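You operate a simulated robot arm through the tools that you are given. There is no shell and no other tool.

The job below is to be done with a simulated robot arm. You get a single attempt, and the scene is never put back.

JOB
Put things in order on the door end of the plank table. At the end: the white pot is in the beige small crate; the black sink plug stands where the white pot stood; the brown long clay lump from the door end of the plank table stands where the brown round brush stood; the brown round brush from the door end of the plank table stands where the black sink plug stood; whatever was shut is shut again. Leave all else as you found it, and nothing knocked over.

It is judged by the outcome, as a careful person would: the job done as asked, and still so three seconds after it is handed in. It fails if anything else is knocked over, pushed out of place, dropped, spilled or broken.

ROBOT AND FRAMES
A 7-joint arm with a two-finger parallel gripper, fixed in place. Base frame: the origin is at the foot of the arm, x ahead of it, y to its left, z up; the work surface is at about z = 0. Units: m, rad, N and s.
With the tool pointing down near the work surface it reaches from about 0.24 to 0.62 m from the base axis. Its first joint turns from -1.152 to 1.152 rad. Payload 2.6 kg.
Tool frame: the origin (TCP) lies between the finger pads and is the grasp point; the fingertips stand 0.03 m ahead of it; z points along the fingers, y is the line along which they close. Largest opening 0.094 m; finger width 0.028, thickness 0.01; the body of the gripper, 0.05 by 0.096 m, starts 0.055 m behind the TCP.
Orientation is told as [roll, pitch, yaw] about the base's x, y, z axes, in that order, counted from this pose: with the fingers straight down and closing along the base's y, the tool's x points along the base's -x, its y along +y and its z along -z.

CONTROLS
- The arm moves only by the tool apply_moves. Its argument "motion" is a list of rows, each an object of numbers (a shift or turn left out is 0, a gripper value left out holds the last): "fingers": the closure, from 0 (fully open) to 1 (shut); "tx", "ty", "tz": the shift along the tool's x, y, z in m; "rx", "ry", "rz": the turn, a rotation vector about the tool's x, y, z in degrees. In form: [{"fingers": .., "tx": .., "ty": .., "tz": .., "rx": .., "ry": .., "rz": ..}, ...]. A call has 1 to 20 rows; each row shifts and turns the commanded pose from where the row before left it, along the tool's axes as they then stand. Rows are played at 5 a second. More than 0.05 m and 0.15 rad between two rows, or a gripper value outside its range, and nothing of the call is played. Where a pose cannot be reached the arm comes as near as it can. A force on the tool above 40 N (or 10 N above the force at the start of the call, whichever is more), or a blocked arm, ends the call early, and 0.2 s more pass. The fingers move at their own pace (about 0.072 m/s each) and stop on an object; they squeeze with about 40 N. The grip force told is the motor's: it shows also when the fingers shut on nothing. Time passes only in rows, and 0.2 s behind the last, so rows that do not move let the fingers close. It gives the time, the measured TCP pose, the force on the tool (base axes), the opening and the grip force at its end, in the units of the frame above (readings bear some noise), with the torque about the TCP (base axes, N m) and any sound that the robot's microphone picked up.
- Cameras (640 x 400 px; columns grow to the right, rows downward): "scene" is fixed at [0.032, 0.4326, 0.5597]; the picture's right is [-0.79, -0.61, 0.00], its down [-0.38, 0.49, -0.79] and it looks along [0.48, -0.62, -0.62] (base axes); focal length 306 px, centre (320, 200). "wrist" rides on the gripper at [0.076, 0.014, -0.103] in the tool frame; the picture's right is [-0.18, 0.98, 0.00], its down [-0.75, -0.14, -0.64] and it looks along [-0.63, -0.12, 0.77] (tool axes); focal length 243 px, centre (320, 200). There is no depth. A picture from a camera that has moved, and an enlarged one, comes with that camera's place and axes in the base frame and with its lens.
- snapshot(camera): a new picture of that camera. No time passes.
- close_up(camera, box): a new picture of the part [left, top, right, bottom] of that camera's present view, enlarged. No time passes.
- hand_in(): hands the job in; it is judged then, once.

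Nothing tells you positions but the pictures and the camera data. Unless the task says otherwise, let go and move clear before handing in.

The tools are called by a JSON object that holds its "method" and its "body". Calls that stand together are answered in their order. apply_moves: Moves the arm, as the interface text tells. Its arguments: {"type":"object","properties":{"motion":{"type":"array"}},"required":["motion"]} The other tools are called the same way: snapshot (camera) takes a picture; close_up (camera, box) takes an enlarged picture of a part of a camera's view; hand_in () hands the job in.

At the start:

```text
t: 0.0
ee_pos: [0.4296, -0.0824, 0.3333]
orientation: [0.001, 0.001, -0.001]
contact_force: [0.2, 0.5, -0.1]
ft_torque: [0.02, -0.01, 0.02]
width: 0.0939
finger_force: 0.0
```

scene: 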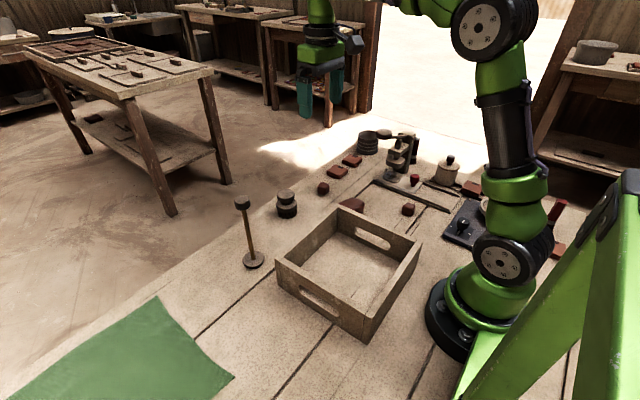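
wrist: 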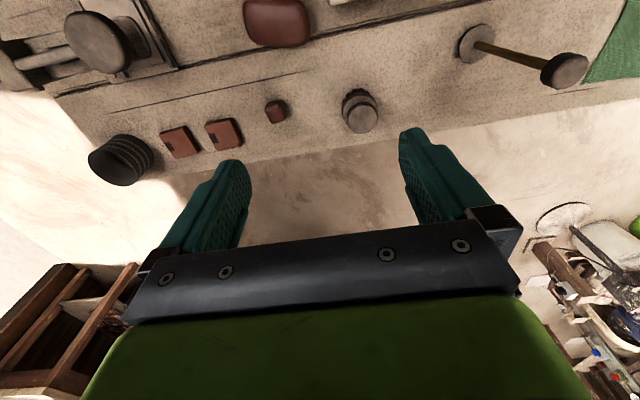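

I see the plank table with a beige crate, several red-brown lumps, a dark ribbed item, a knobbed item, a white-ish pot and other tools near the door end. I will take enlarged pictures to identify the things before moving.

{"method": "close_up", "body": {"camera": "scene", "box": [340, 110, 500, 210]}}

{"method": "close_up", "body": {"camera": "scene", "box": [230, 120, 390, 220]}}

{"method": "close_up", "body": {"camera": "scene", "box": [420, 160, 580, 260]}}

{"method": "close_up", "body": {"camera": "wrist", "box": [0, 0, 320, 200]}}

{"method": "close_up", "body": {"camera": "wrist", "box": [320, 0, 640, 200]}}

```text
4.00 times, centred on (420, 160) of scene
camera zoom: at [0.032, 0.4326, 0.5597], right [-0.79, -0.61, 0.0], down [-0.38, 0.49, -0.79], along [0.48, -0.62, -0.62], focal length 1224 px, centre (-80, 360)
```

zoom: 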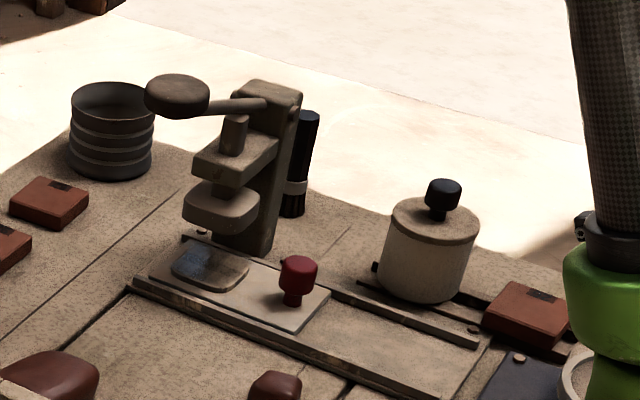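

```text
4.00 times, centred on (310, 170) of scene
camera zoom: at [0.032, 0.4326, 0.5597], right [-0.79, -0.61, 0.0], down [-0.38, 0.49, -0.79], along [0.48, -0.62, -0.62], focal length 1224 px, centre (360, 320)
```

zoom: 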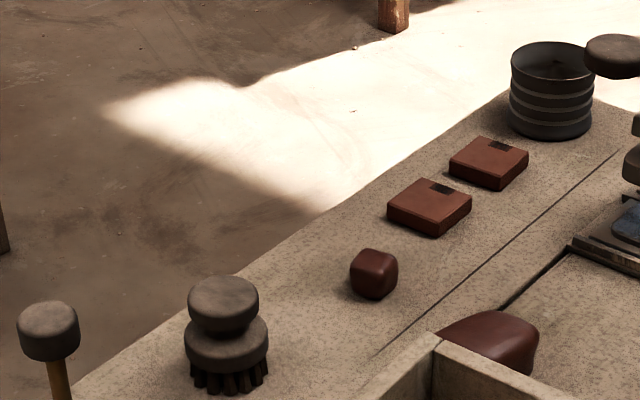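

```text
4.00 times, centred on (500, 210) of scene
camera zoom: at [0.032, 0.4326, 0.5597], right [-0.79, -0.61, 0.0], down [-0.38, 0.49, -0.79], along [0.48, -0.62, -0.62], focal length 1224 px, centre (-400, 160)
```

zoom: 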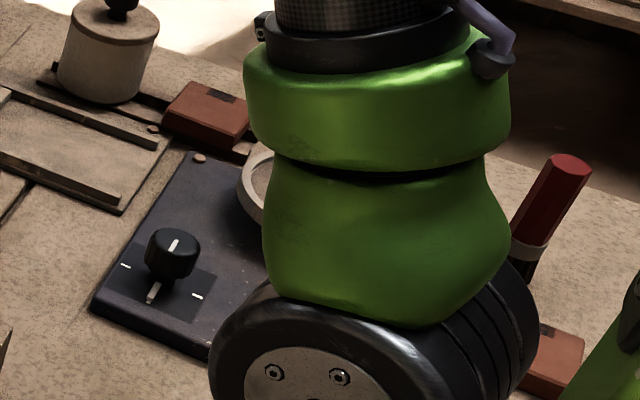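

```text
2.00 times, centred on (160, 100) of wrist
camera zoom: at [0.3535, -0.0674, 0.4335], right [0.18, 0.98, 0.0], down [0.75, -0.14, 0.64], along [0.63, -0.12, -0.77], focal length 485 px, centre (640, 400)
```

zoom: 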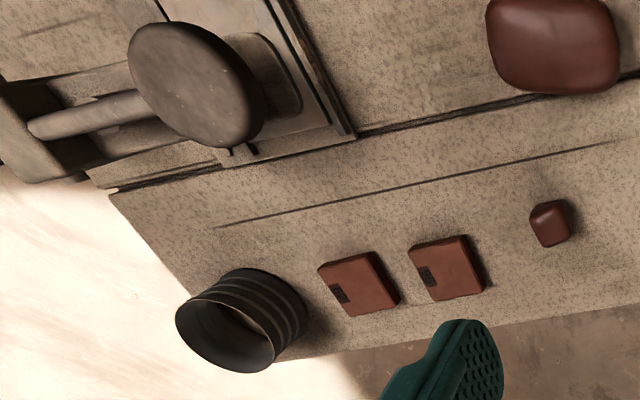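

```text
2.00 times, centred on (480, 100) of wrist
camera zoom: at [0.3535, -0.0674, 0.4335], right [0.18, 0.98, 0.0], down [0.75, -0.14, 0.64], along [0.63, -0.12, -0.77], focal length 485 px, centre (0, 400)
```

zoom: 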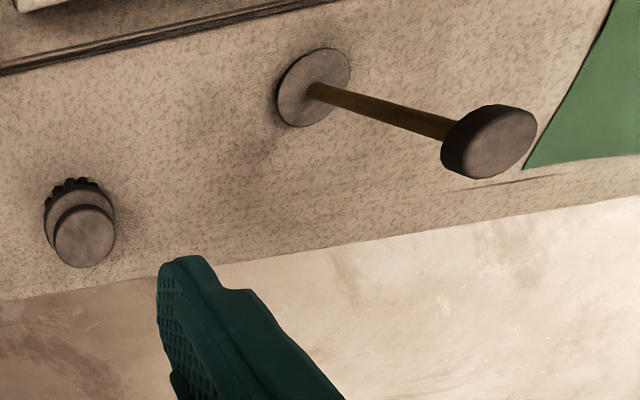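

I take the white lidded pot to be near (0.20, -0.43), the brush near (0.50, -0.03), and brown lumps near (0.38, -0.16), (0.49, -0.18) and (0.24, -0.25). I have not found the black sink plug yet; it may be under the slide with the red knob, so I will survey from above with the wrist camera.

{"method": "apply_moves", "body": {"motion": [{"fingers": 0, "tx": 0.014, "ty": -0.044, "tz": -0.005}, {"tx": 0.014, "ty": -0.044, "tz": -0.005}, {"tx": 0.014, "ty": -0.044, "tz": -0.005}, {"tx": 0.014, "ty": -0.044, "tz": -0.005}, {"tx": 0.014, "ty": -0.044, "tz": -0.005}]}}

{"method": "snapshot", "body": {"camera": "wrist"}}

{"method": "snapshot", "body": {"camera": "scene"}}

```text
t: 1.2
ee_pos: [0.3592, -0.3021, 0.3577]
orientation: [0.001, -0.001, -0.001]
contact_force: [-0.3, -0.5, 0.9]
ft_torque: [-0.02, 0.02, 0.01]
width: 0.0941
finger_force: 0.1
```

```text
taken
camera wrist: at [0.2824, -0.2875, 0.4588], right [0.18, 0.98, 0.0], down [0.75, -0.14, 0.64], along [0.63, -0.12, -0.77], focal length 243 px, centre (320, 200)
```

wrist: 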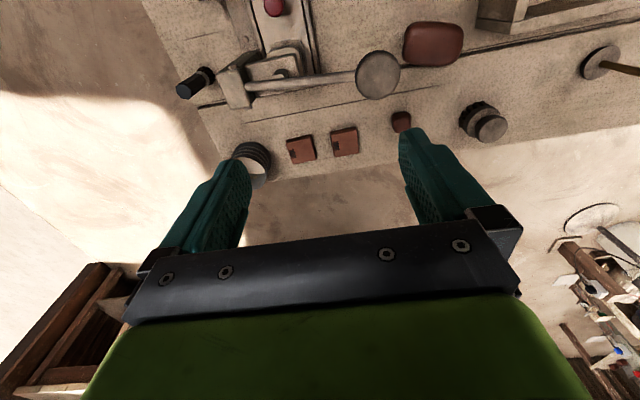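

```text
taken
```

scene: 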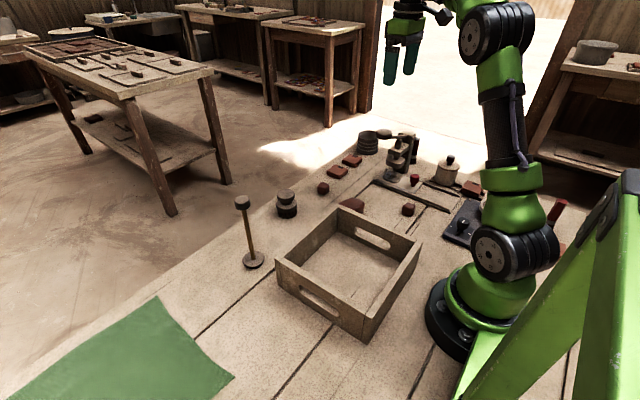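

The wrist camera looks away from the things I need. I will turn the tool so that the camera faces the door end.

{"method": "apply_moves", "body": {"motion": [{"tx": 0.02, "ty": 0.03}, {"tx": 0.02, "ty": 0.03}, {"tx": 0.02, "ty": 0.03}, {"rz": 8}, {"rz": 8}, {"rz": 8}, {"rz": 8}, {"rz": 8}, {"rz": 8}, {"rz": 8}, {"rz": 8}, {"rz": 8}, {"rz": 8}, {"rz": 8}, {"rz": 2}]}}

{"method": "snapshot", "body": {"camera": "wrist"}}

{"method": "snapshot", "body": {"camera": "scene"}}

```text
t: 4.4
ee_pos: [0.3005, -0.2122, 0.3563]
orientation: [0.0, 0.0, -1.573]
contact_force: [0.3, -0.5, 0.0]
ft_torque: [0.02, -0.01, 0.0]
width: 0.0943
finger_force: 0.3
```

```text
taken
camera wrist: at [0.314, -0.1356, 0.4586], right [0.98, -0.19, 0.0], down [-0.14, -0.75, 0.64], along [-0.12, -0.63, -0.77], focal length 243 px, centre (320, 200)
```

wrist: 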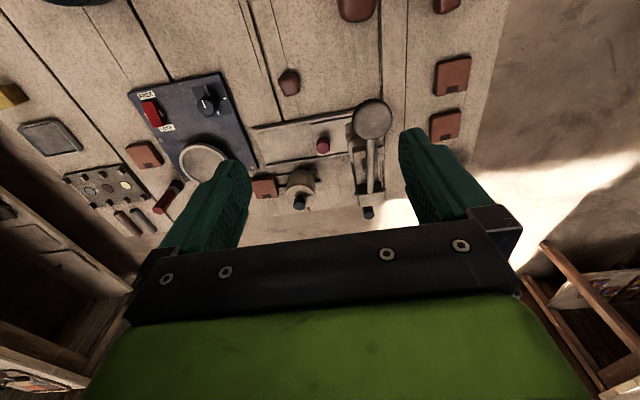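

```text
taken
```

scene: 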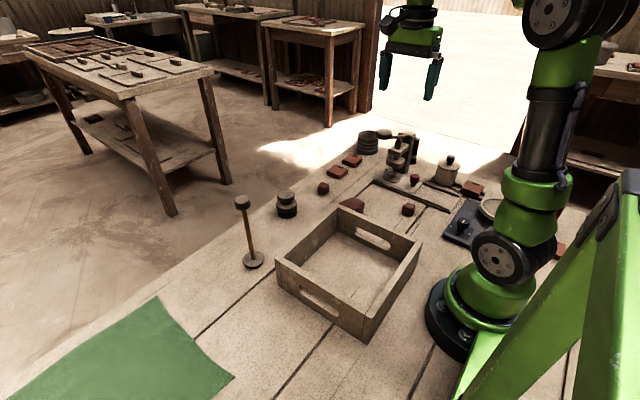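

{"method": "close_up", "body": {"camera": "wrist", "box": [220, 60, 420, 220]}}

{"method": "close_up", "body": {"camera": "wrist", "box": [0, 60, 260, 240]}}

{"method": "close_up", "body": {"camera": "wrist", "box": [320, 0, 520, 160]}}

```text
2.50 times, centred on (320, 140) of wrist
camera zoom: at [0.314, -0.1356, 0.4586], right [0.98, -0.19, 0.0], down [-0.14, -0.75, 0.64], along [-0.12, -0.63, -0.77], focal length 606 px, centre (320, 350)
```

zoom: 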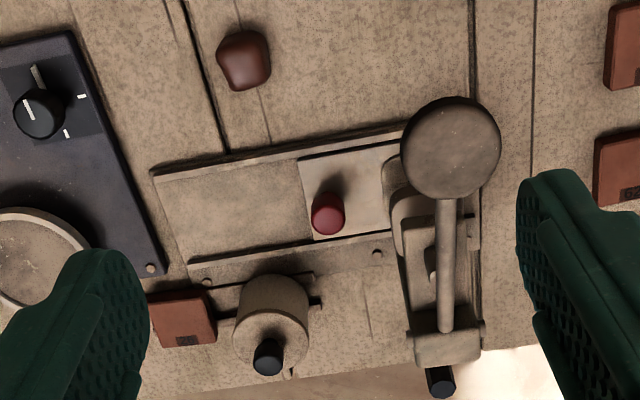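

```text
2.22 times, centred on (130, 150) of wrist
camera zoom: at [0.314, -0.1356, 0.4586], right [0.98, -0.19, 0.0], down [-0.14, -0.75, 0.64], along [-0.12, -0.63, -0.77], focal length 539 px, centre (742, 311)
```

zoom: 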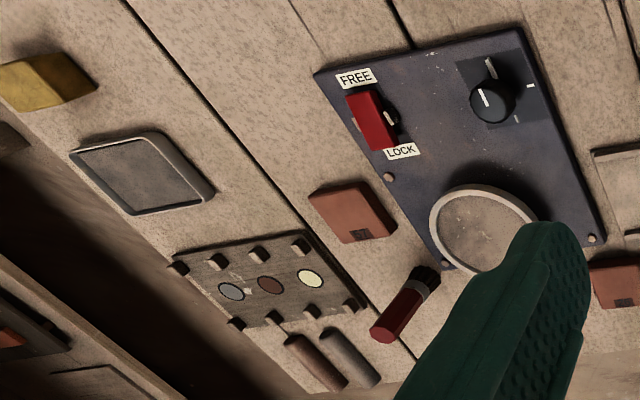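

```text
2.50 times, centred on (420, 80) of wrist
camera zoom: at [0.314, -0.1356, 0.4586], right [0.98, -0.19, 0.0], down [-0.14, -0.75, 0.64], along [-0.12, -0.63, -0.77], focal length 606 px, centre (70, 500)
```

zoom: 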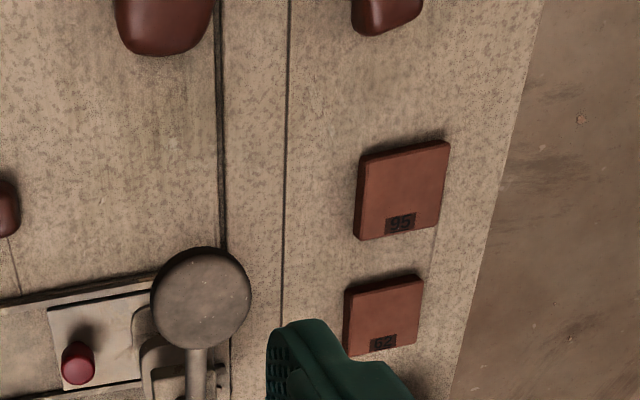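

I see a machine panel with a FREE/LOCK lever, knob and turntable, a slide with a red knob between rails, a press with a lever, and the pot behind the rails. I will bring the camera nearer to the slide and the pot.

{"method": "apply_moves", "body": {"motion": [{"tx": -0.03, "ty": -0.015, "tz": 0.029}, {"tx": -0.03, "ty": -0.015, "tz": 0.029}, {"tx": -0.03, "ty": -0.015, "tz": 0.029}, {"tx": -0.03, "ty": -0.015, "tz": 0.029}]}}

{"method": "snapshot", "body": {"camera": "wrist"}}

{"method": "close_up", "body": {"camera": "wrist", "box": [180, 40, 420, 190]}}

```text
t: 5.4
ee_pos: [0.2389, -0.3309, 0.2402]
orientation: [0.0, 0.0, -1.571]
contact_force: [-0.3, 0.3, -0.6]
ft_torque: [-0.01, 0.01, 0.0]
width: 0.0939
finger_force: 0.1
```

```text
taken
camera wrist: at [0.2533, -0.2557, 0.3428], right [0.98, -0.18, 0.0], down [-0.14, -0.75, 0.64], along [-0.12, -0.63, -0.77], focal length 243 px, centre (320, 200)
```

wrist: 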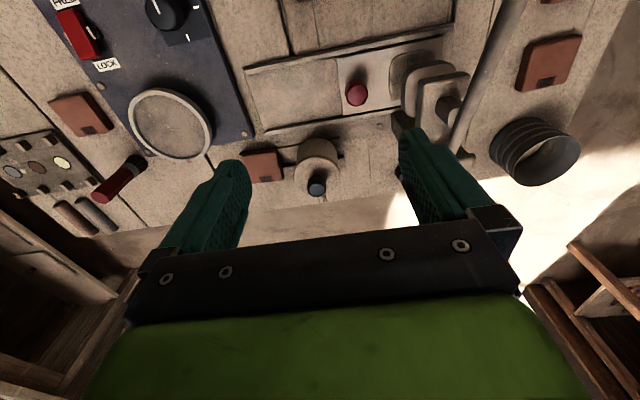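

```text
2.67 times, centred on (300, 115) of wrist
camera zoom: at [0.2533, -0.2557, 0.3428], right [0.98, -0.18, 0.0], down [-0.14, -0.75, 0.64], along [-0.12, -0.63, -0.77], focal length 647 px, centre (373, 427)
```

zoom: 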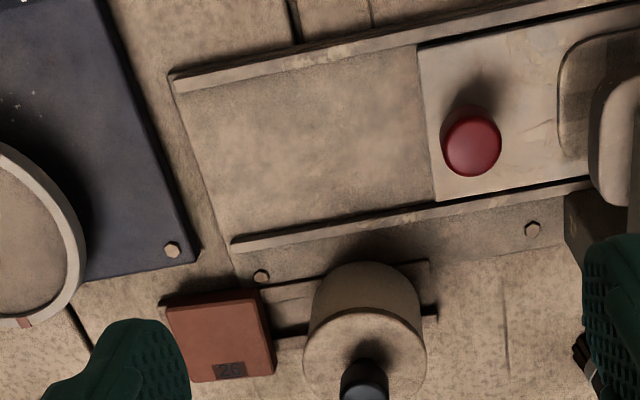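

The slide seems to be a die plate of the press, and I still have not found a plug. I will look at the crate, at the other end of the table and at the surroundings of the tall rod.

{"method": "apply_moves", "body": {"motion": [{"tz": -0.04}, {"tz": -0.04}, {"tz": -0.04}, {"tx": 0.045, "ty": 0.01}, {"tx": 0.045, "ty": 0.01}, {"tx": 0.045, "ty": 0.01}, {"tx": 0.045, "ty": 0.01}, {"tx": 0.045, "ty": 0.01}, {"tx": 0.045, "ty": 0.01}, {"tx": 0.045, "ty": 0.01}, {"tx": 0.045, "ty": 0.01}, {"tx": 0.045, "ty": 0.01}, {"tx": 0.045, "ty": 0.01}]}}

{"method": "snapshot", "body": {"camera": "wrist"}}

{"method": "snapshot", "body": {"camera": "scene"}}

```text
t: 8.2
ee_pos: [0.3399, 0.12, 0.3589]
orientation: [0.001, 0.0, -1.573]
contact_force: [0.2, -1.3, -0.3]
ft_torque: [-0.01, 0.03, 0.02]
width: 0.0942
finger_force: 0.1
```

```text
taken
camera wrist: at [0.3538, 0.1948, 0.4615], right [0.98, -0.19, 0.0], down [-0.14, -0.75, 0.64], along [-0.12, -0.63, -0.77], focal length 243 px, centre (320, 200)
```

wrist: 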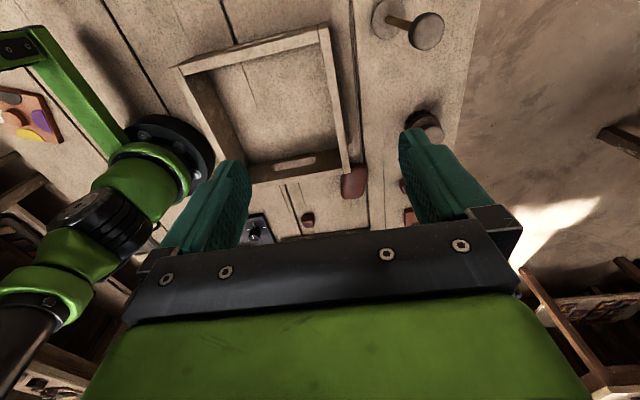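

```text
taken
```

scene: 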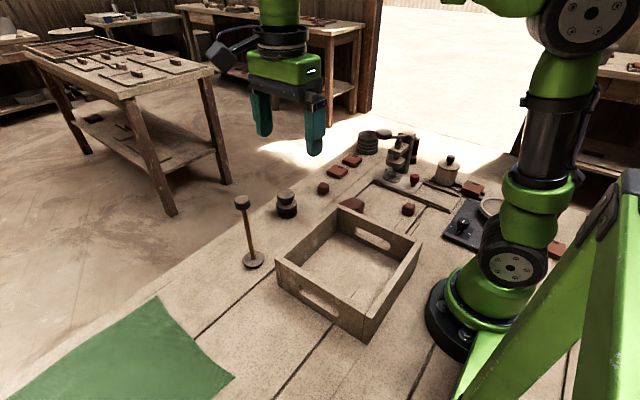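

The crate is empty. I will take enlarged pictures of the rod thing, the brush and other candidates for the plug.

{"method": "close_up", "body": {"camera": "wrist", "box": [340, 0, 480, 150]}}

{"method": "close_up", "body": {"camera": "scene", "box": [220, 180, 320, 280]}}

{"method": "close_up", "body": {"camera": "scene", "box": [370, 125, 450, 215]}}

{"method": "close_up", "body": {"camera": "scene", "box": [350, 115, 400, 165]}}

{"method": "close_up", "body": {"camera": "scene", "box": [420, 150, 500, 220]}}

```text
2.67 times, centred on (410, 75) of wrist
camera zoom: at [0.3538, 0.1948, 0.4615], right [0.98, -0.19, 0.0], down [-0.14, -0.75, 0.64], along [-0.12, -0.63, -0.77], focal length 647 px, centre (80, 533)
```

zoom: 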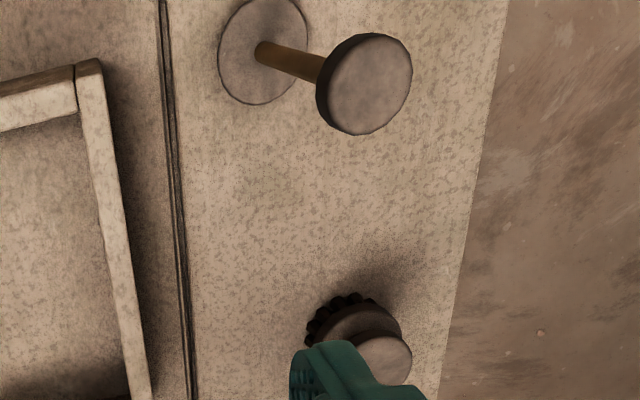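

```text
4.00 times, centred on (270, 230) of scene
camera zoom: at [0.0319, 0.4326, 0.5597], right [-0.79, -0.61, 0.0], down [-0.38, 0.49, -0.79], along [0.48, -0.62, -0.62], focal length 1224 px, centre (520, 80)
```

zoom: 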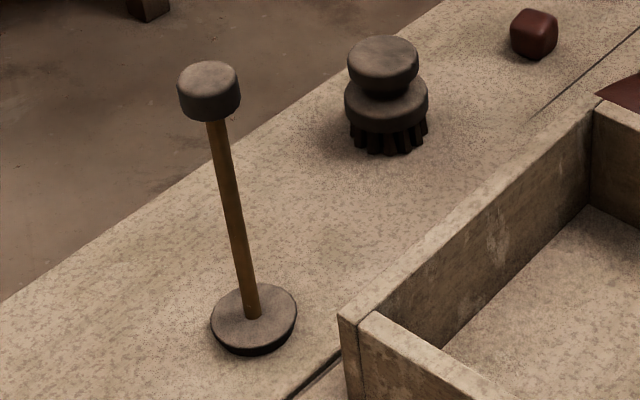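

```text
4.44 times, centred on (410, 170) of scene
camera zoom: at [0.0319, 0.4326, 0.5597], right [-0.79, -0.61, 0.0], down [-0.38, 0.49, -0.79], along [0.48, -0.62, -0.62], focal length 1359 px, centre (-80, 333)
```

zoom: 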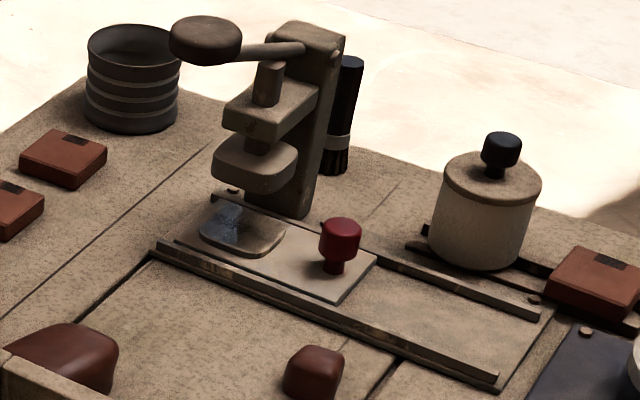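

```text
8.00 times, centred on (375, 140) of scene
camera zoom: at [0.0319, 0.4326, 0.5597], right [-0.79, -0.61, 0.0], down [-0.38, 0.49, -0.79], along [0.48, -0.62, -0.62], focal length 2447 px, centre (-120, 680)
```

zoom: 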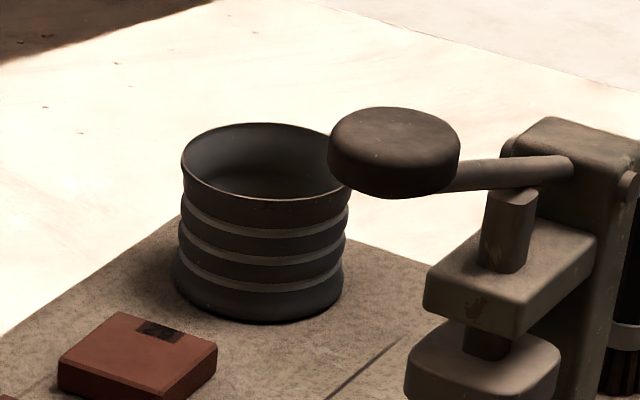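

```text
5.71 times, centred on (460, 185) of scene
camera zoom: at [0.0319, 0.4326, 0.5597], right [-0.79, -0.61, 0.0], down [-0.38, 0.49, -0.79], along [0.48, -0.62, -0.62], focal length 1748 px, centre (-480, 286)
```

zoom: 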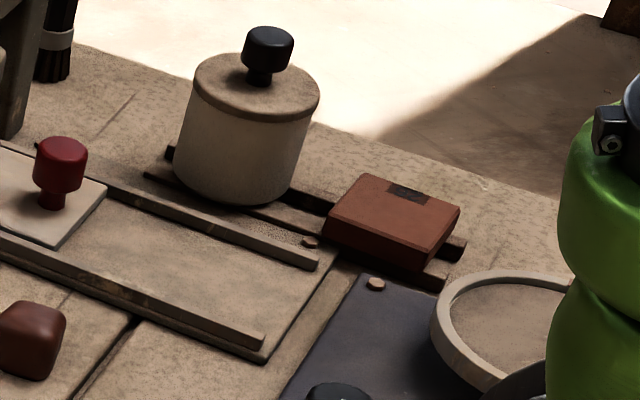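

The plug is still not clearly identified: the tall rod with a disc foot is one candidate, but there is a part of the table beyond the cloth (large y) that no camera has shown. I will turn the camera to look there too.

{"method": "apply_moves", "body": {"motion": [{"rz": -8}, {"rz": -8}, {"rz": -8}, {"rz": -8}, {"rz": -8}, {"rz": -8}, {"rz": -8}, {"rz": -8}, {"rz": -8}, {"rz": -8}, {"rz": -8}, {"rz": -2}]}}

{"method": "snapshot", "body": {"camera": "wrist"}}

{"method": "apply_moves", "body": {"motion": [{"rz": -8}, {"rz": -8}, {"rz": -8}, {"rz": -8}, {"rz": -8}, {"rz": -8}, {"rz": -8}, {"rz": -8}, {"rz": -8}, {"rz": -8}, {"rz": -8}, {"rz": -2}]}}

{"method": "snapshot", "body": {"camera": "wrist"}}

```text
t: 10.8
ee_pos: [0.3406, 0.1184, 0.3606]
orientation: [0.001, 0.0, 0.002]
contact_force: [0.7, -0.4, -0.2]
ft_torque: [0.0, 0.02, -0.02]
width: 0.094
finger_force: 0.1
```

```text
taken
camera wrist: at [0.2638, 0.1323, 0.4626], right [0.18, 0.98, 0.0], down [0.75, -0.14, 0.64], along [0.63, -0.12, -0.77], focal length 243 px, centre (320, 200)
```

wrist: 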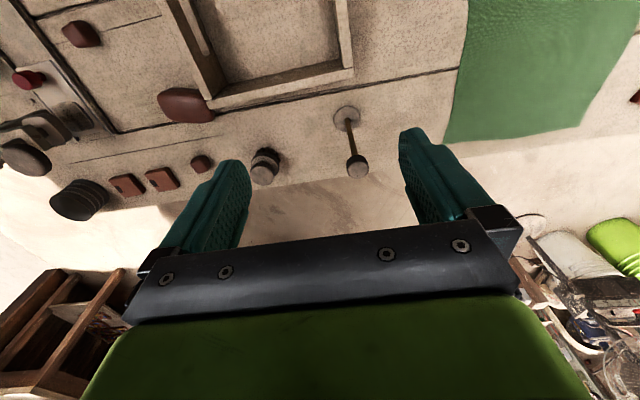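

```text
t: 13.4
ee_pos: [0.339, 0.1182, 0.3617]
orientation: [-0.001, 0.001, 1.572]
contact_force: [-0.1, 0.1, -1.2]
ft_torque: [0.0, -0.02, -0.03]
width: 0.0938
finger_force: 0.0
```

```text
taken
camera wrist: at [0.3256, 0.0422, 0.4626], right [-0.98, 0.18, 0.0], down [0.14, 0.75, 0.64], along [0.12, 0.63, -0.77], focal length 243 px, centre (320, 200)
```

wrist: 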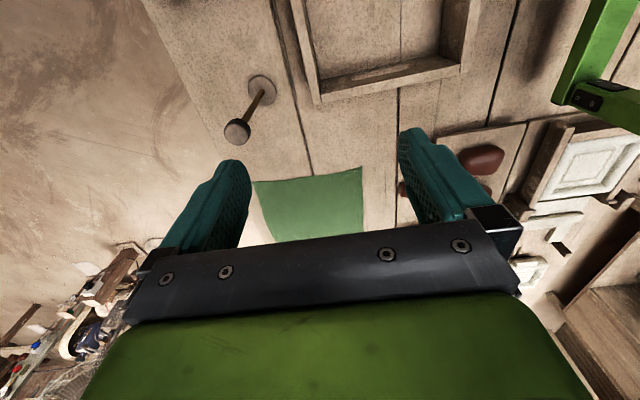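

The other end of the table holds more brown lumps. I will move the camera toward that end to see what is there.

{"method": "apply_moves", "body": {"motion": [{"tx": -0.045}, {"tx": -0.045}, {"tx": -0.045}, {"tx": -0.045}, {"tx": -0.045}, {"tx": -0.045}]}}

{"method": "snapshot", "body": {"camera": "wrist"}}

{"method": "close_up", "body": {"camera": "wrist", "box": [200, 0, 520, 200]}}

```text
t: 14.8
ee_pos: [0.3395, 0.3888, 0.3602]
orientation: [0.0, 0.0, 1.573]
contact_force: [0.0, -0.2, -0.2]
ft_torque: [-0.02, -0.02, 0.02]
width: 0.094
finger_force: 0.1
```

```text
taken
camera wrist: at [0.325, 0.3125, 0.4622], right [-0.98, 0.18, 0.0], down [0.14, 0.75, 0.64], along [0.12, 0.63, -0.77], focal length 243 px, centre (320, 200)
```

wrist: 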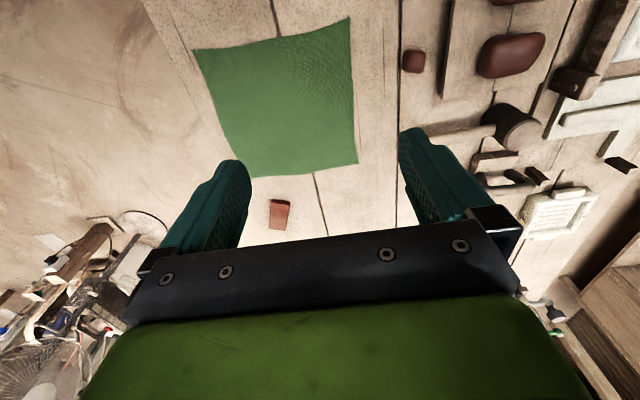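

```text
2.00 times, centred on (360, 100) of wrist
camera zoom: at [0.325, 0.3125, 0.4622], right [-0.98, 0.18, 0.0], down [0.14, 0.75, 0.64], along [0.12, 0.63, -0.77], focal length 485 px, centre (240, 400)
```

zoom: 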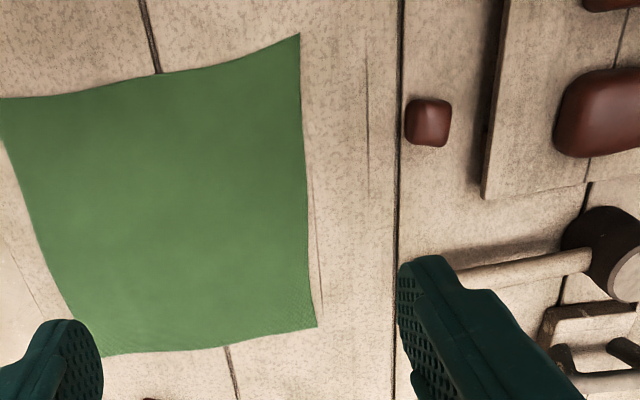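

That end holds only the cloth, lumps, and other tools, so no plug there. I will look at the door end from its far side, to see behind the press and the pot.

{"method": "apply_moves", "body": {"motion": [{"tx": 0.046}, {"tx": 0.046}, {"tx": 0.046}, {"tx": 0.046}, {"tx": 0.046}, {"tx": 0.046}, {"tx": 0.046}, {"tx": 0.046}, {"tx": 0.046}, {"tx": 0.046}, {"tx": 0.046}, {"tx": 0.046}, {"tx": 0.046}, {"tx": 0.046}, {"tx": 0.046}, {"tx": 0.046}]}}

{"method": "snapshot", "body": {"camera": "wrist"}}

{"method": "snapshot", "body": {"camera": "scene"}}

```text
t: 18.2
ee_pos: [0.339, -0.338, 0.361]
orientation: [-0.001, 0.002, 1.563]
contact_force: [-0.9, -0.3, -0.5]
ft_torque: [0.04, -0.07, 0.01]
width: 0.0941
finger_force: 0.1
out of reach, approached as far as the arm can: row 16
```

```text
taken
camera wrist: at [0.3245, -0.4141, 0.4631], right [-0.98, 0.19, 0.0], down [0.15, 0.75, 0.64], along [0.12, 0.63, -0.77], focal length 243 px, centre (320, 200)
```

wrist: 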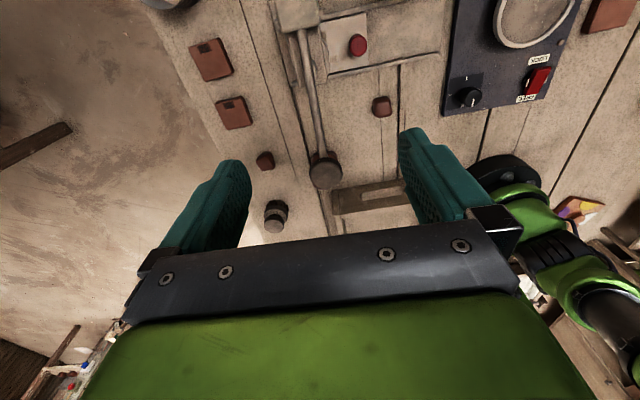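

```text
taken
```

scene: 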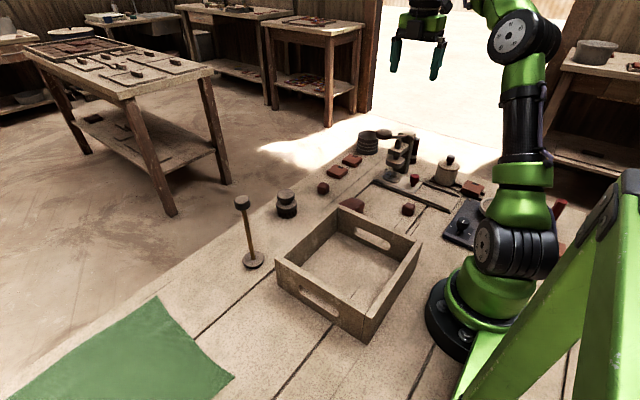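

I will zoom in hard on the tall rod thing, the slide plate and the ribbed cup to decide what the black sink plug is.

{"method": "close_up", "body": {"camera": "scene", "box": [232, 245, 276, 275]}}

{"method": "close_up", "body": {"camera": "scene", "box": [225, 188, 261, 214]}}

{"method": "close_up", "body": {"camera": "scene", "box": [380, 160, 430, 195]}}

{"method": "close_up", "body": {"camera": "wrist", "box": [240, 0, 440, 125]}}

{"method": "close_up", "body": {"camera": "wrist", "box": [230, 120, 430, 245]}}

```text
13.33 times, centred on (254, 260) of scene
camera zoom: at [0.032, 0.4326, 0.5597], right [-0.79, -0.61, 0.0], down [-0.38, 0.49, -0.79], along [0.48, -0.62, -0.62], focal length 4078 px, centre (1200, -600)
```

zoom: 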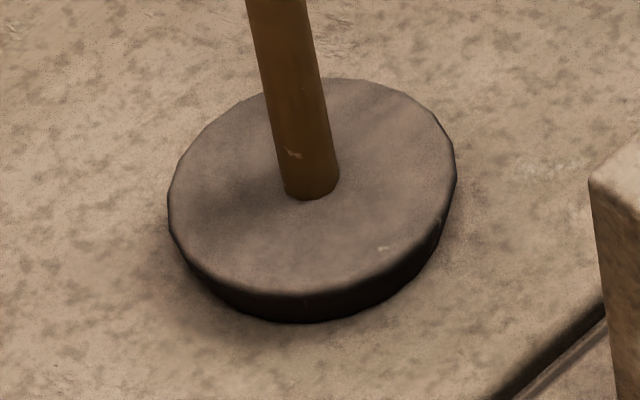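

```text
15.38 times, centred on (243, 201) of scene
camera zoom: at [0.032, 0.4326, 0.5597], right [-0.79, -0.61, 0.0], down [-0.38, 0.49, -0.79], along [0.48, -0.62, -0.62], focal length 4706 px, centre (1505, 185)
```

zoom: 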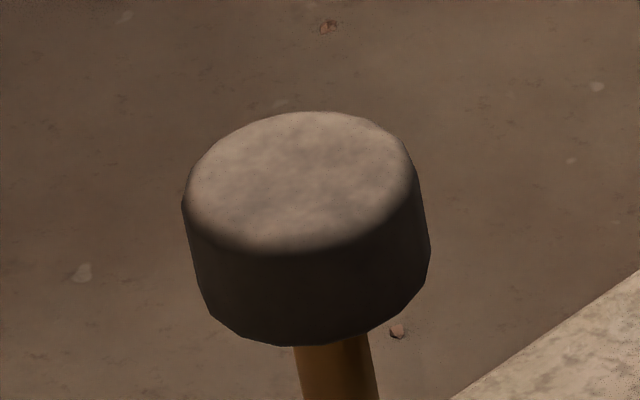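

```text
11.43 times, centred on (405, 178) of scene
camera zoom: at [0.032, 0.4326, 0.5597], right [-0.79, -0.61, 0.0], down [-0.38, 0.49, -0.79], along [0.48, -0.62, -0.62], focal length 3496 px, centre (-651, 457)
```

zoom: 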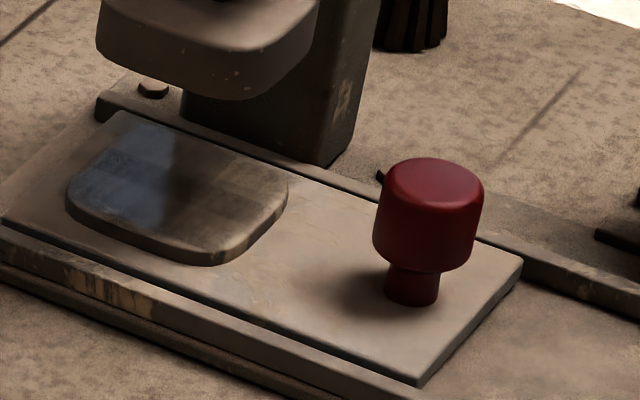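

```text
3.20 times, centred on (340, 62) of wrist
camera zoom: at [0.3245, -0.4141, 0.4631], right [-0.98, 0.19, 0.0], down [0.15, 0.75, 0.64], along [0.12, 0.63, -0.77], focal length 776 px, centre (256, 640)
```

zoom: 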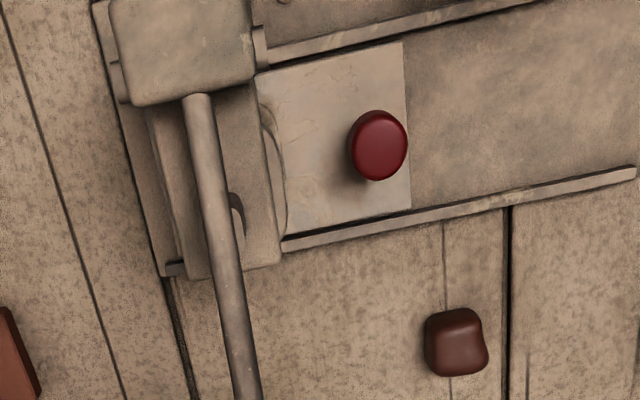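

```text
3.20 times, centred on (330, 182) of wrist
camera zoom: at [0.3245, -0.4141, 0.4631], right [-0.98, 0.19, 0.0], down [0.15, 0.75, 0.64], along [0.12, 0.63, -0.77], focal length 776 px, centre (288, 256)
```

zoom: 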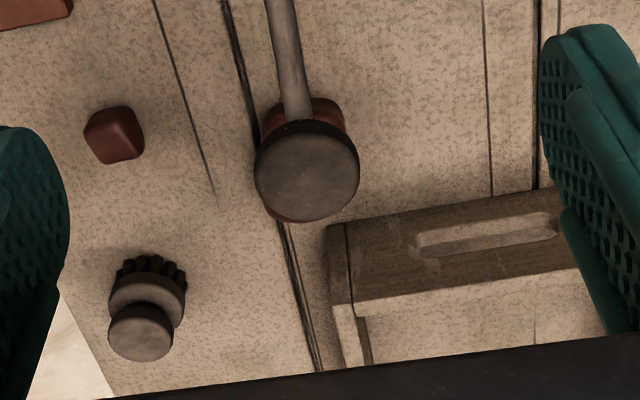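

{"method": "close_up", "body": {"camera": "scene", "box": [265, 183, 309, 223]}}

{"method": "close_up", "body": {"camera": "scene", "box": [220, 180, 320, 280]}}

{"method": "close_up", "body": {"camera": "scene", "box": [355, 124, 387, 160]}}

{"method": "close_up", "body": {"camera": "scene", "box": [430, 148, 470, 194]}}

```text
10.00 times, centred on (287, 203) of scene
camera zoom: at [0.032, 0.4326, 0.5597], right [-0.79, -0.61, 0.0], down [-0.38, 0.49, -0.79], along [0.48, -0.62, -0.62], focal length 3059 px, centre (650, 170)
```

zoom: 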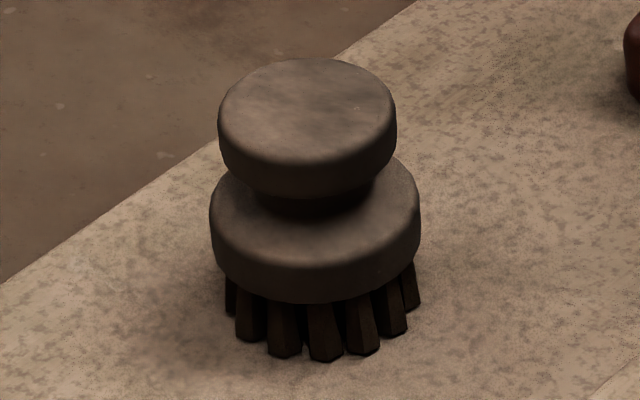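

```text
4.00 times, centred on (270, 230) of scene
camera zoom: at [0.032, 0.4326, 0.5597], right [-0.79, -0.61, 0.0], down [-0.38, 0.49, -0.79], along [0.48, -0.62, -0.62], focal length 1224 px, centre (520, 80)
```

zoom: 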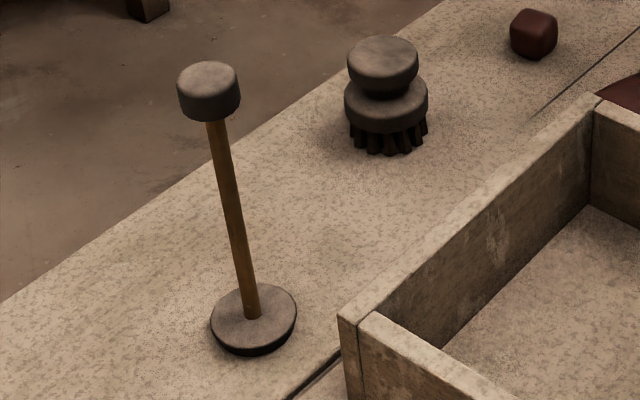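

```text
11.11 times, centred on (371, 142) of scene
camera zoom: at [0.032, 0.4326, 0.5597], right [-0.79, -0.61, 0.0], down [-0.38, 0.49, -0.79], along [0.48, -0.62, -0.62], focal length 3399 px, centre (-247, 844)
```

zoom: 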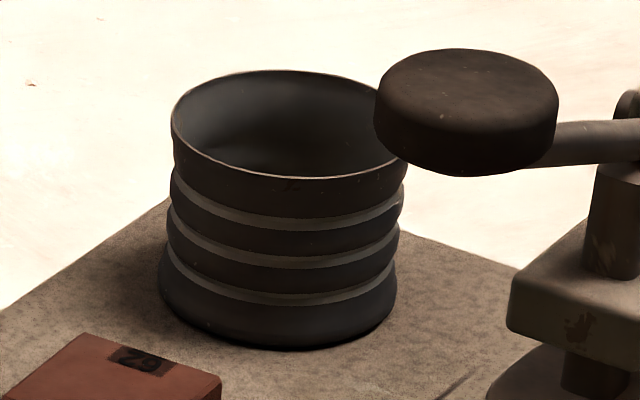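

```text
8.70 times, centred on (450, 171) of scene
camera zoom: at [0.032, 0.4326, 0.5597], right [-0.79, -0.61, 0.0], down [-0.38, 0.49, -0.79], along [0.48, -0.62, -0.62], focal length 2660 px, centre (-810, 452)
```

zoom: 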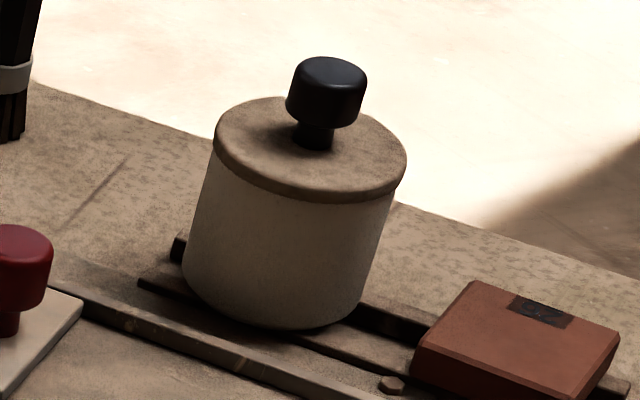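

I now take the tall thing with the black disc foot, brass rod and black cap, at about (0.446, 0.153), as the black sink plug: it is the only black free-standing thing in reach. The lidded jar is the white pot near (0.21, -0.43). I turn the tool back to yaw 0 and hover over the pot to measure it.

{"method": "apply_moves", "body": {"motion": [{"rz": 8}, {"rz": 8}, {"rz": 8}, {"rz": 8}, {"rz": 8}, {"rz": 8}, {"rz": 8}, {"rz": 8}, {"rz": 8}, {"rz": 8}, {"rz": 8}, {"rz": 1.6}, {"tx": 0.032, "ty": -0.023, "tz": 0.0}, {"tx": 0.032, "ty": -0.023, "tz": 0.01}, {"tx": 0.032, "ty": -0.023, "tz": 0.02}, {"tx": 0.032, "ty": -0.023, "tz": 0.02}]}}

{"method": "snapshot", "body": {"camera": "wrist"}}

{"method": "close_up", "body": {"camera": "wrist", "box": [220, 0, 420, 160]}}

{"method": "snapshot", "body": {"camera": "scene"}}

```text
t: 21.6
ee_pos: [0.2125, -0.4292, 0.3096]
orientation: [0.0, -0.001, 0.008]
contact_force: [-0.2, 0.3, -0.7]
ft_torque: [-0.02, 0.01, 0.0]
width: 0.0941
finger_force: 0.0
```

```text
taken
camera wrist: at [0.1349, -0.4148, 0.4121], right [0.18, 0.98, 0.0], down [0.75, -0.14, 0.64], along [0.63, -0.11, -0.77], focal length 243 px, centre (320, 200)
```

wrist: 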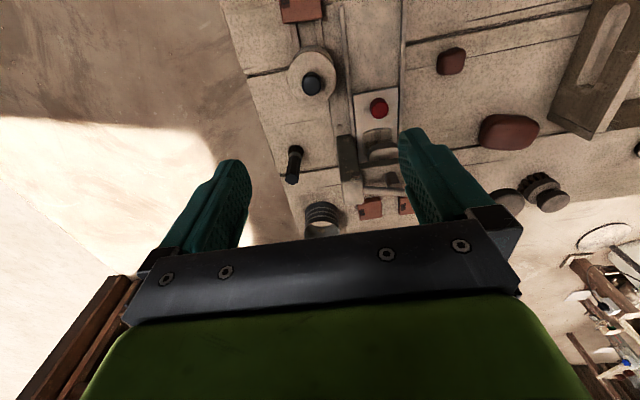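

```text
2.50 times, centred on (320, 80) of wrist
camera zoom: at [0.1349, -0.4148, 0.4121], right [0.18, 0.98, 0.0], down [0.75, -0.14, 0.64], along [0.63, -0.11, -0.77], focal length 606 px, centre (320, 500)
```

zoom: 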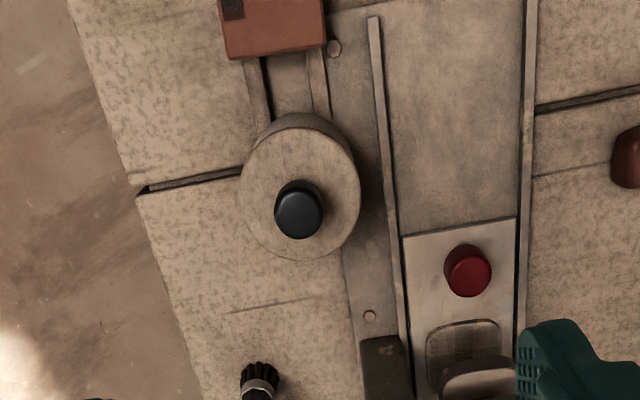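

```text
taken
```

scene: 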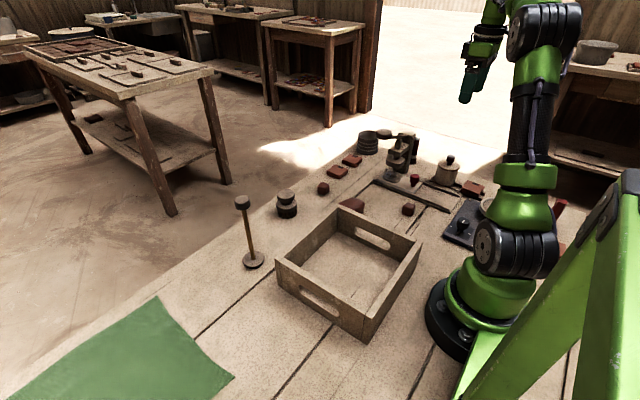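

The pot is a little to the -y side of the tool: I place its axis at about (0.213, -0.438) with the lid top near z = 0.066. I correct sideways and come down to just above its knob to check.

{"method": "apply_moves", "body": {"motion": [{"ty": -0.009, "tz": 0.02}, {"tz": 0.04}, {"tz": 0.04}, {"tz": 0.04}, {"tz": 0.03, "fingers": 0.05}]}}

{"method": "snapshot", "body": {"camera": "wrist"}}

{"method": "close_up", "body": {"camera": "wrist", "box": [220, 80, 420, 205]}}

{"method": "close_up", "body": {"camera": "scene", "box": [400, 90, 520, 200]}}

```text
t: 22.8
ee_pos: [0.2125, -0.4388, 0.1409]
orientation: [0.0, -0.001, 0.008]
contact_force: [0.9, 0.5, -0.4]
ft_torque: [0.01, 0.01, -0.02]
width: 0.0893
finger_force: 0.2
```

```text
taken
camera wrist: at [0.1354, -0.4238, 0.2427], right [0.18, 0.98, 0.0], down [0.75, -0.14, 0.64], along [0.63, -0.11, -0.77], focal length 243 px, centre (320, 200)
```

wrist: 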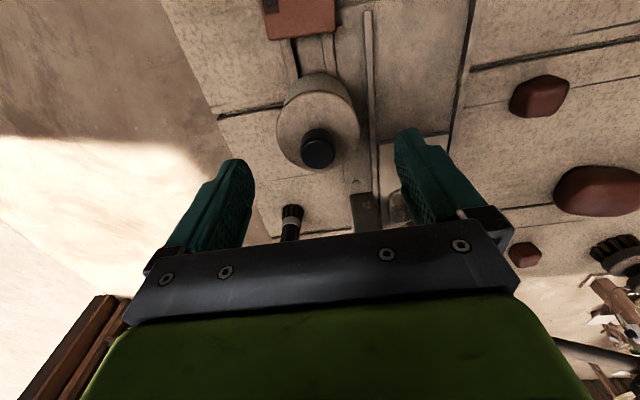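

```text
3.20 times, centred on (320, 142) of wrist
camera zoom: at [0.1354, -0.4238, 0.2427], right [0.18, 0.98, 0.0], down [0.75, -0.14, 0.64], along [0.63, -0.11, -0.77], focal length 776 px, centre (320, 384)
```

zoom: 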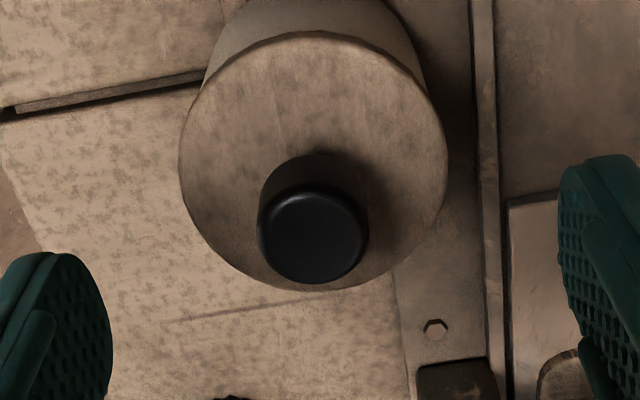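

```text
3.64 times, centred on (460, 145) of scene
camera zoom: at [0.032, 0.4326, 0.5597], right [-0.79, -0.61, 0.0], down [-0.38, 0.49, -0.79], along [0.48, -0.62, -0.62], focal length 1112 px, centre (-189, 400)
```

zoom: 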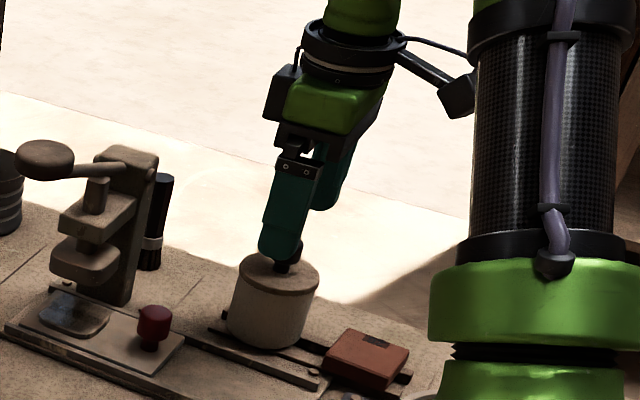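

The pot's axis is at about (0.212, -0.440), well centred between the fingers. I go down around it to z = 0.05, above the rails, and look again before closing.

{"method": "apply_moves", "body": {"motion": [{"fingers": 0.13, "tz": 0.015}, {"tz": 0.025}, {"tz": 0.025}, {"tz": 0.025}, {"tz": 0.0}]}}

{"method": "snapshot", "body": {"camera": "wrist"}}

{"method": "close_up", "body": {"camera": "scene", "box": [400, 120, 500, 210]}}

```text
t: 24.0
ee_pos: [0.2124, -0.4387, 0.0499]
orientation: [-0.001, 0.0, 0.008]
contact_force: [0.5, 0.0, -0.2]
ft_torque: [-0.04, -0.01, 0.02]
width: 0.0817
finger_force: 0.1
```

```text
taken
camera wrist: at [0.1357, -0.4244, 0.1527], right [0.18, 0.98, 0.0], down [0.75, -0.14, 0.64], along [0.63, -0.11, -0.77], focal length 243 px, centre (320, 200)
```

wrist: 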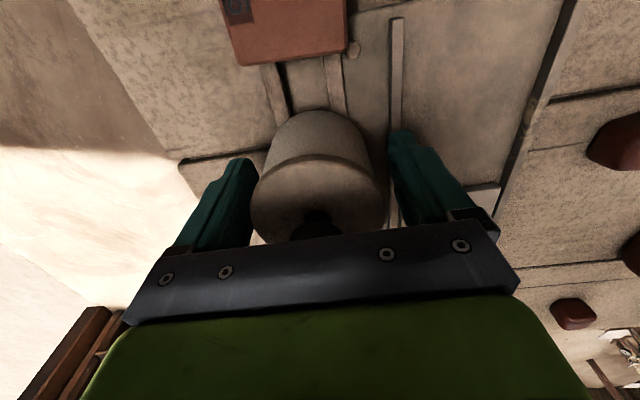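

```text
4.44 times, centred on (450, 165) of scene
camera zoom: at [0.032, 0.4326, 0.5597], right [-0.79, -0.61, 0.0], down [-0.38, 0.49, -0.79], along [0.48, -0.62, -0.62], focal length 1359 px, centre (-258, 356)
```

zoom: 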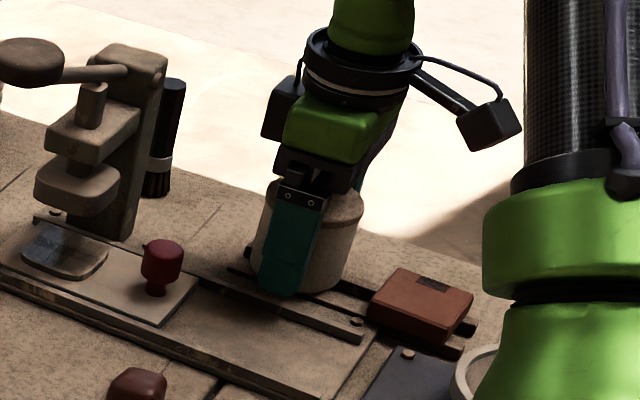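

The fingers stand on both sides of the pot body with free space. I close and then read the opening.

{"method": "apply_moves", "body": {"motion": [{"fingers": 1}, {"fingers": 1}, {"fingers": 1}, {"fingers": 1}]}}

{"method": "close_up", "body": {"camera": "wrist", "box": [220, 80, 420, 250]}}

{"method": "close_up", "body": {"camera": "scene", "box": [400, 120, 500, 210]}}

```text
t: 25.0
ee_pos: [0.2132, -0.4381, 0.0512]
orientation: [-0.001, 0.001, 0.006]
contact_force: [-0.6, -2.9, 0.0]
ft_torque: [0.05, -0.04, -0.01]
width: 0.0632
finger_force: 40.0
heard: snap
```

```text
2.35 times, centred on (320, 165) of wrist
camera zoom: at [0.1357, -0.4245, 0.1531], right [0.18, 0.98, 0.0], down [0.75, -0.14, 0.64], along [0.63, -0.11, -0.77], focal length 571 px, centre (320, 282)
```

zoom: 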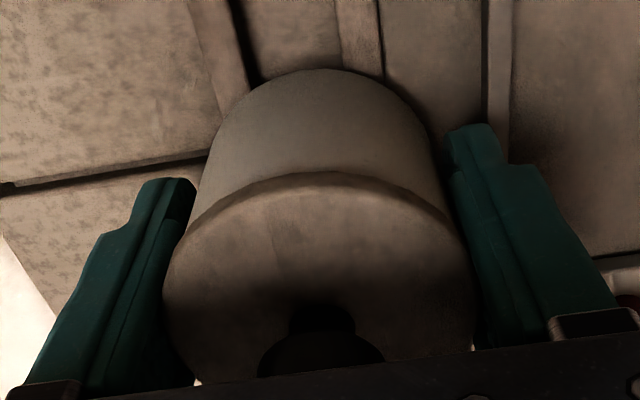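

```text
4.44 times, centred on (450, 165) of scene
camera zoom: at [0.032, 0.4326, 0.5597], right [-0.79, -0.61, 0.0], down [-0.38, 0.49, -0.79], along [0.48, -0.62, -0.62], focal length 1359 px, centre (-258, 356)
```

zoom: 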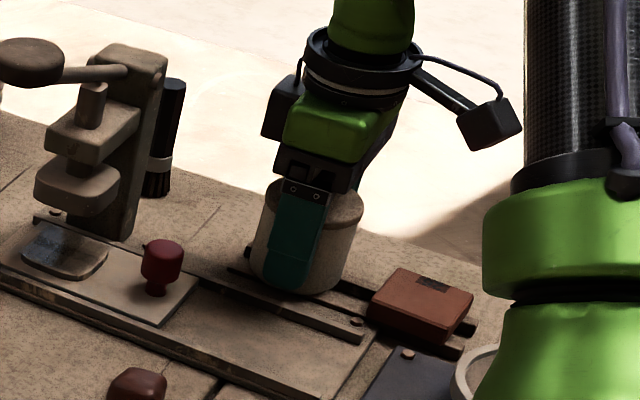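

I heard a snap when the fingers closed, with the pot held at 0.063 m. I check the whole scene for anything changed before lifting.

{"method": "snapshot", "body": {"camera": "scene"}}

{"method": "close_up", "body": {"camera": "scene", "box": [440, 150, 490, 190]}}

{"method": "snapshot", "body": {"camera": "wrist"}}

```text
taken
```

scene: 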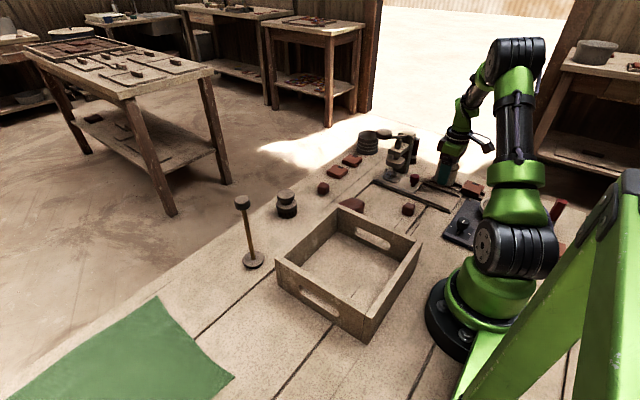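

```text
10.00 times, centred on (465, 170) of scene
camera zoom: at [0.032, 0.4326, 0.5597], right [-0.79, -0.61, 0.0], down [-0.38, 0.49, -0.79], along [0.48, -0.62, -0.62], focal length 3059 px, centre (-1130, 500)
```

zoom: 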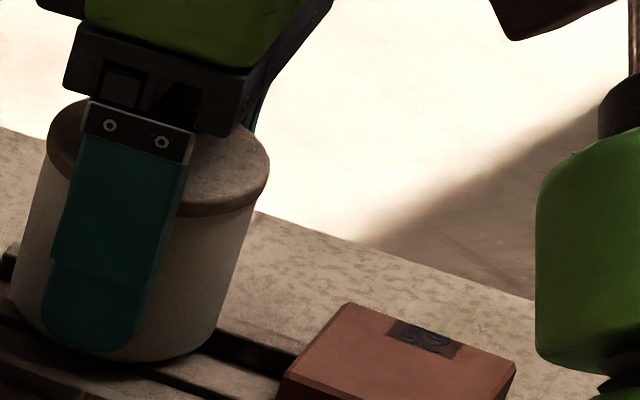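

```text
taken
camera wrist: at [0.1357, -0.4245, 0.1531], right [0.18, 0.98, 0.0], down [0.75, -0.14, 0.64], along [0.63, -0.11, -0.77], focal length 243 px, centre (320, 200)
```

wrist: 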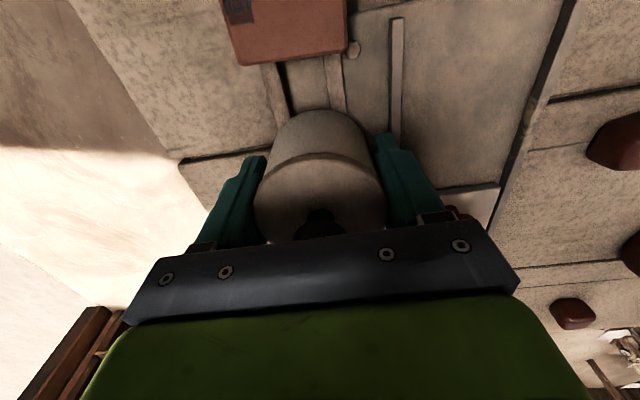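

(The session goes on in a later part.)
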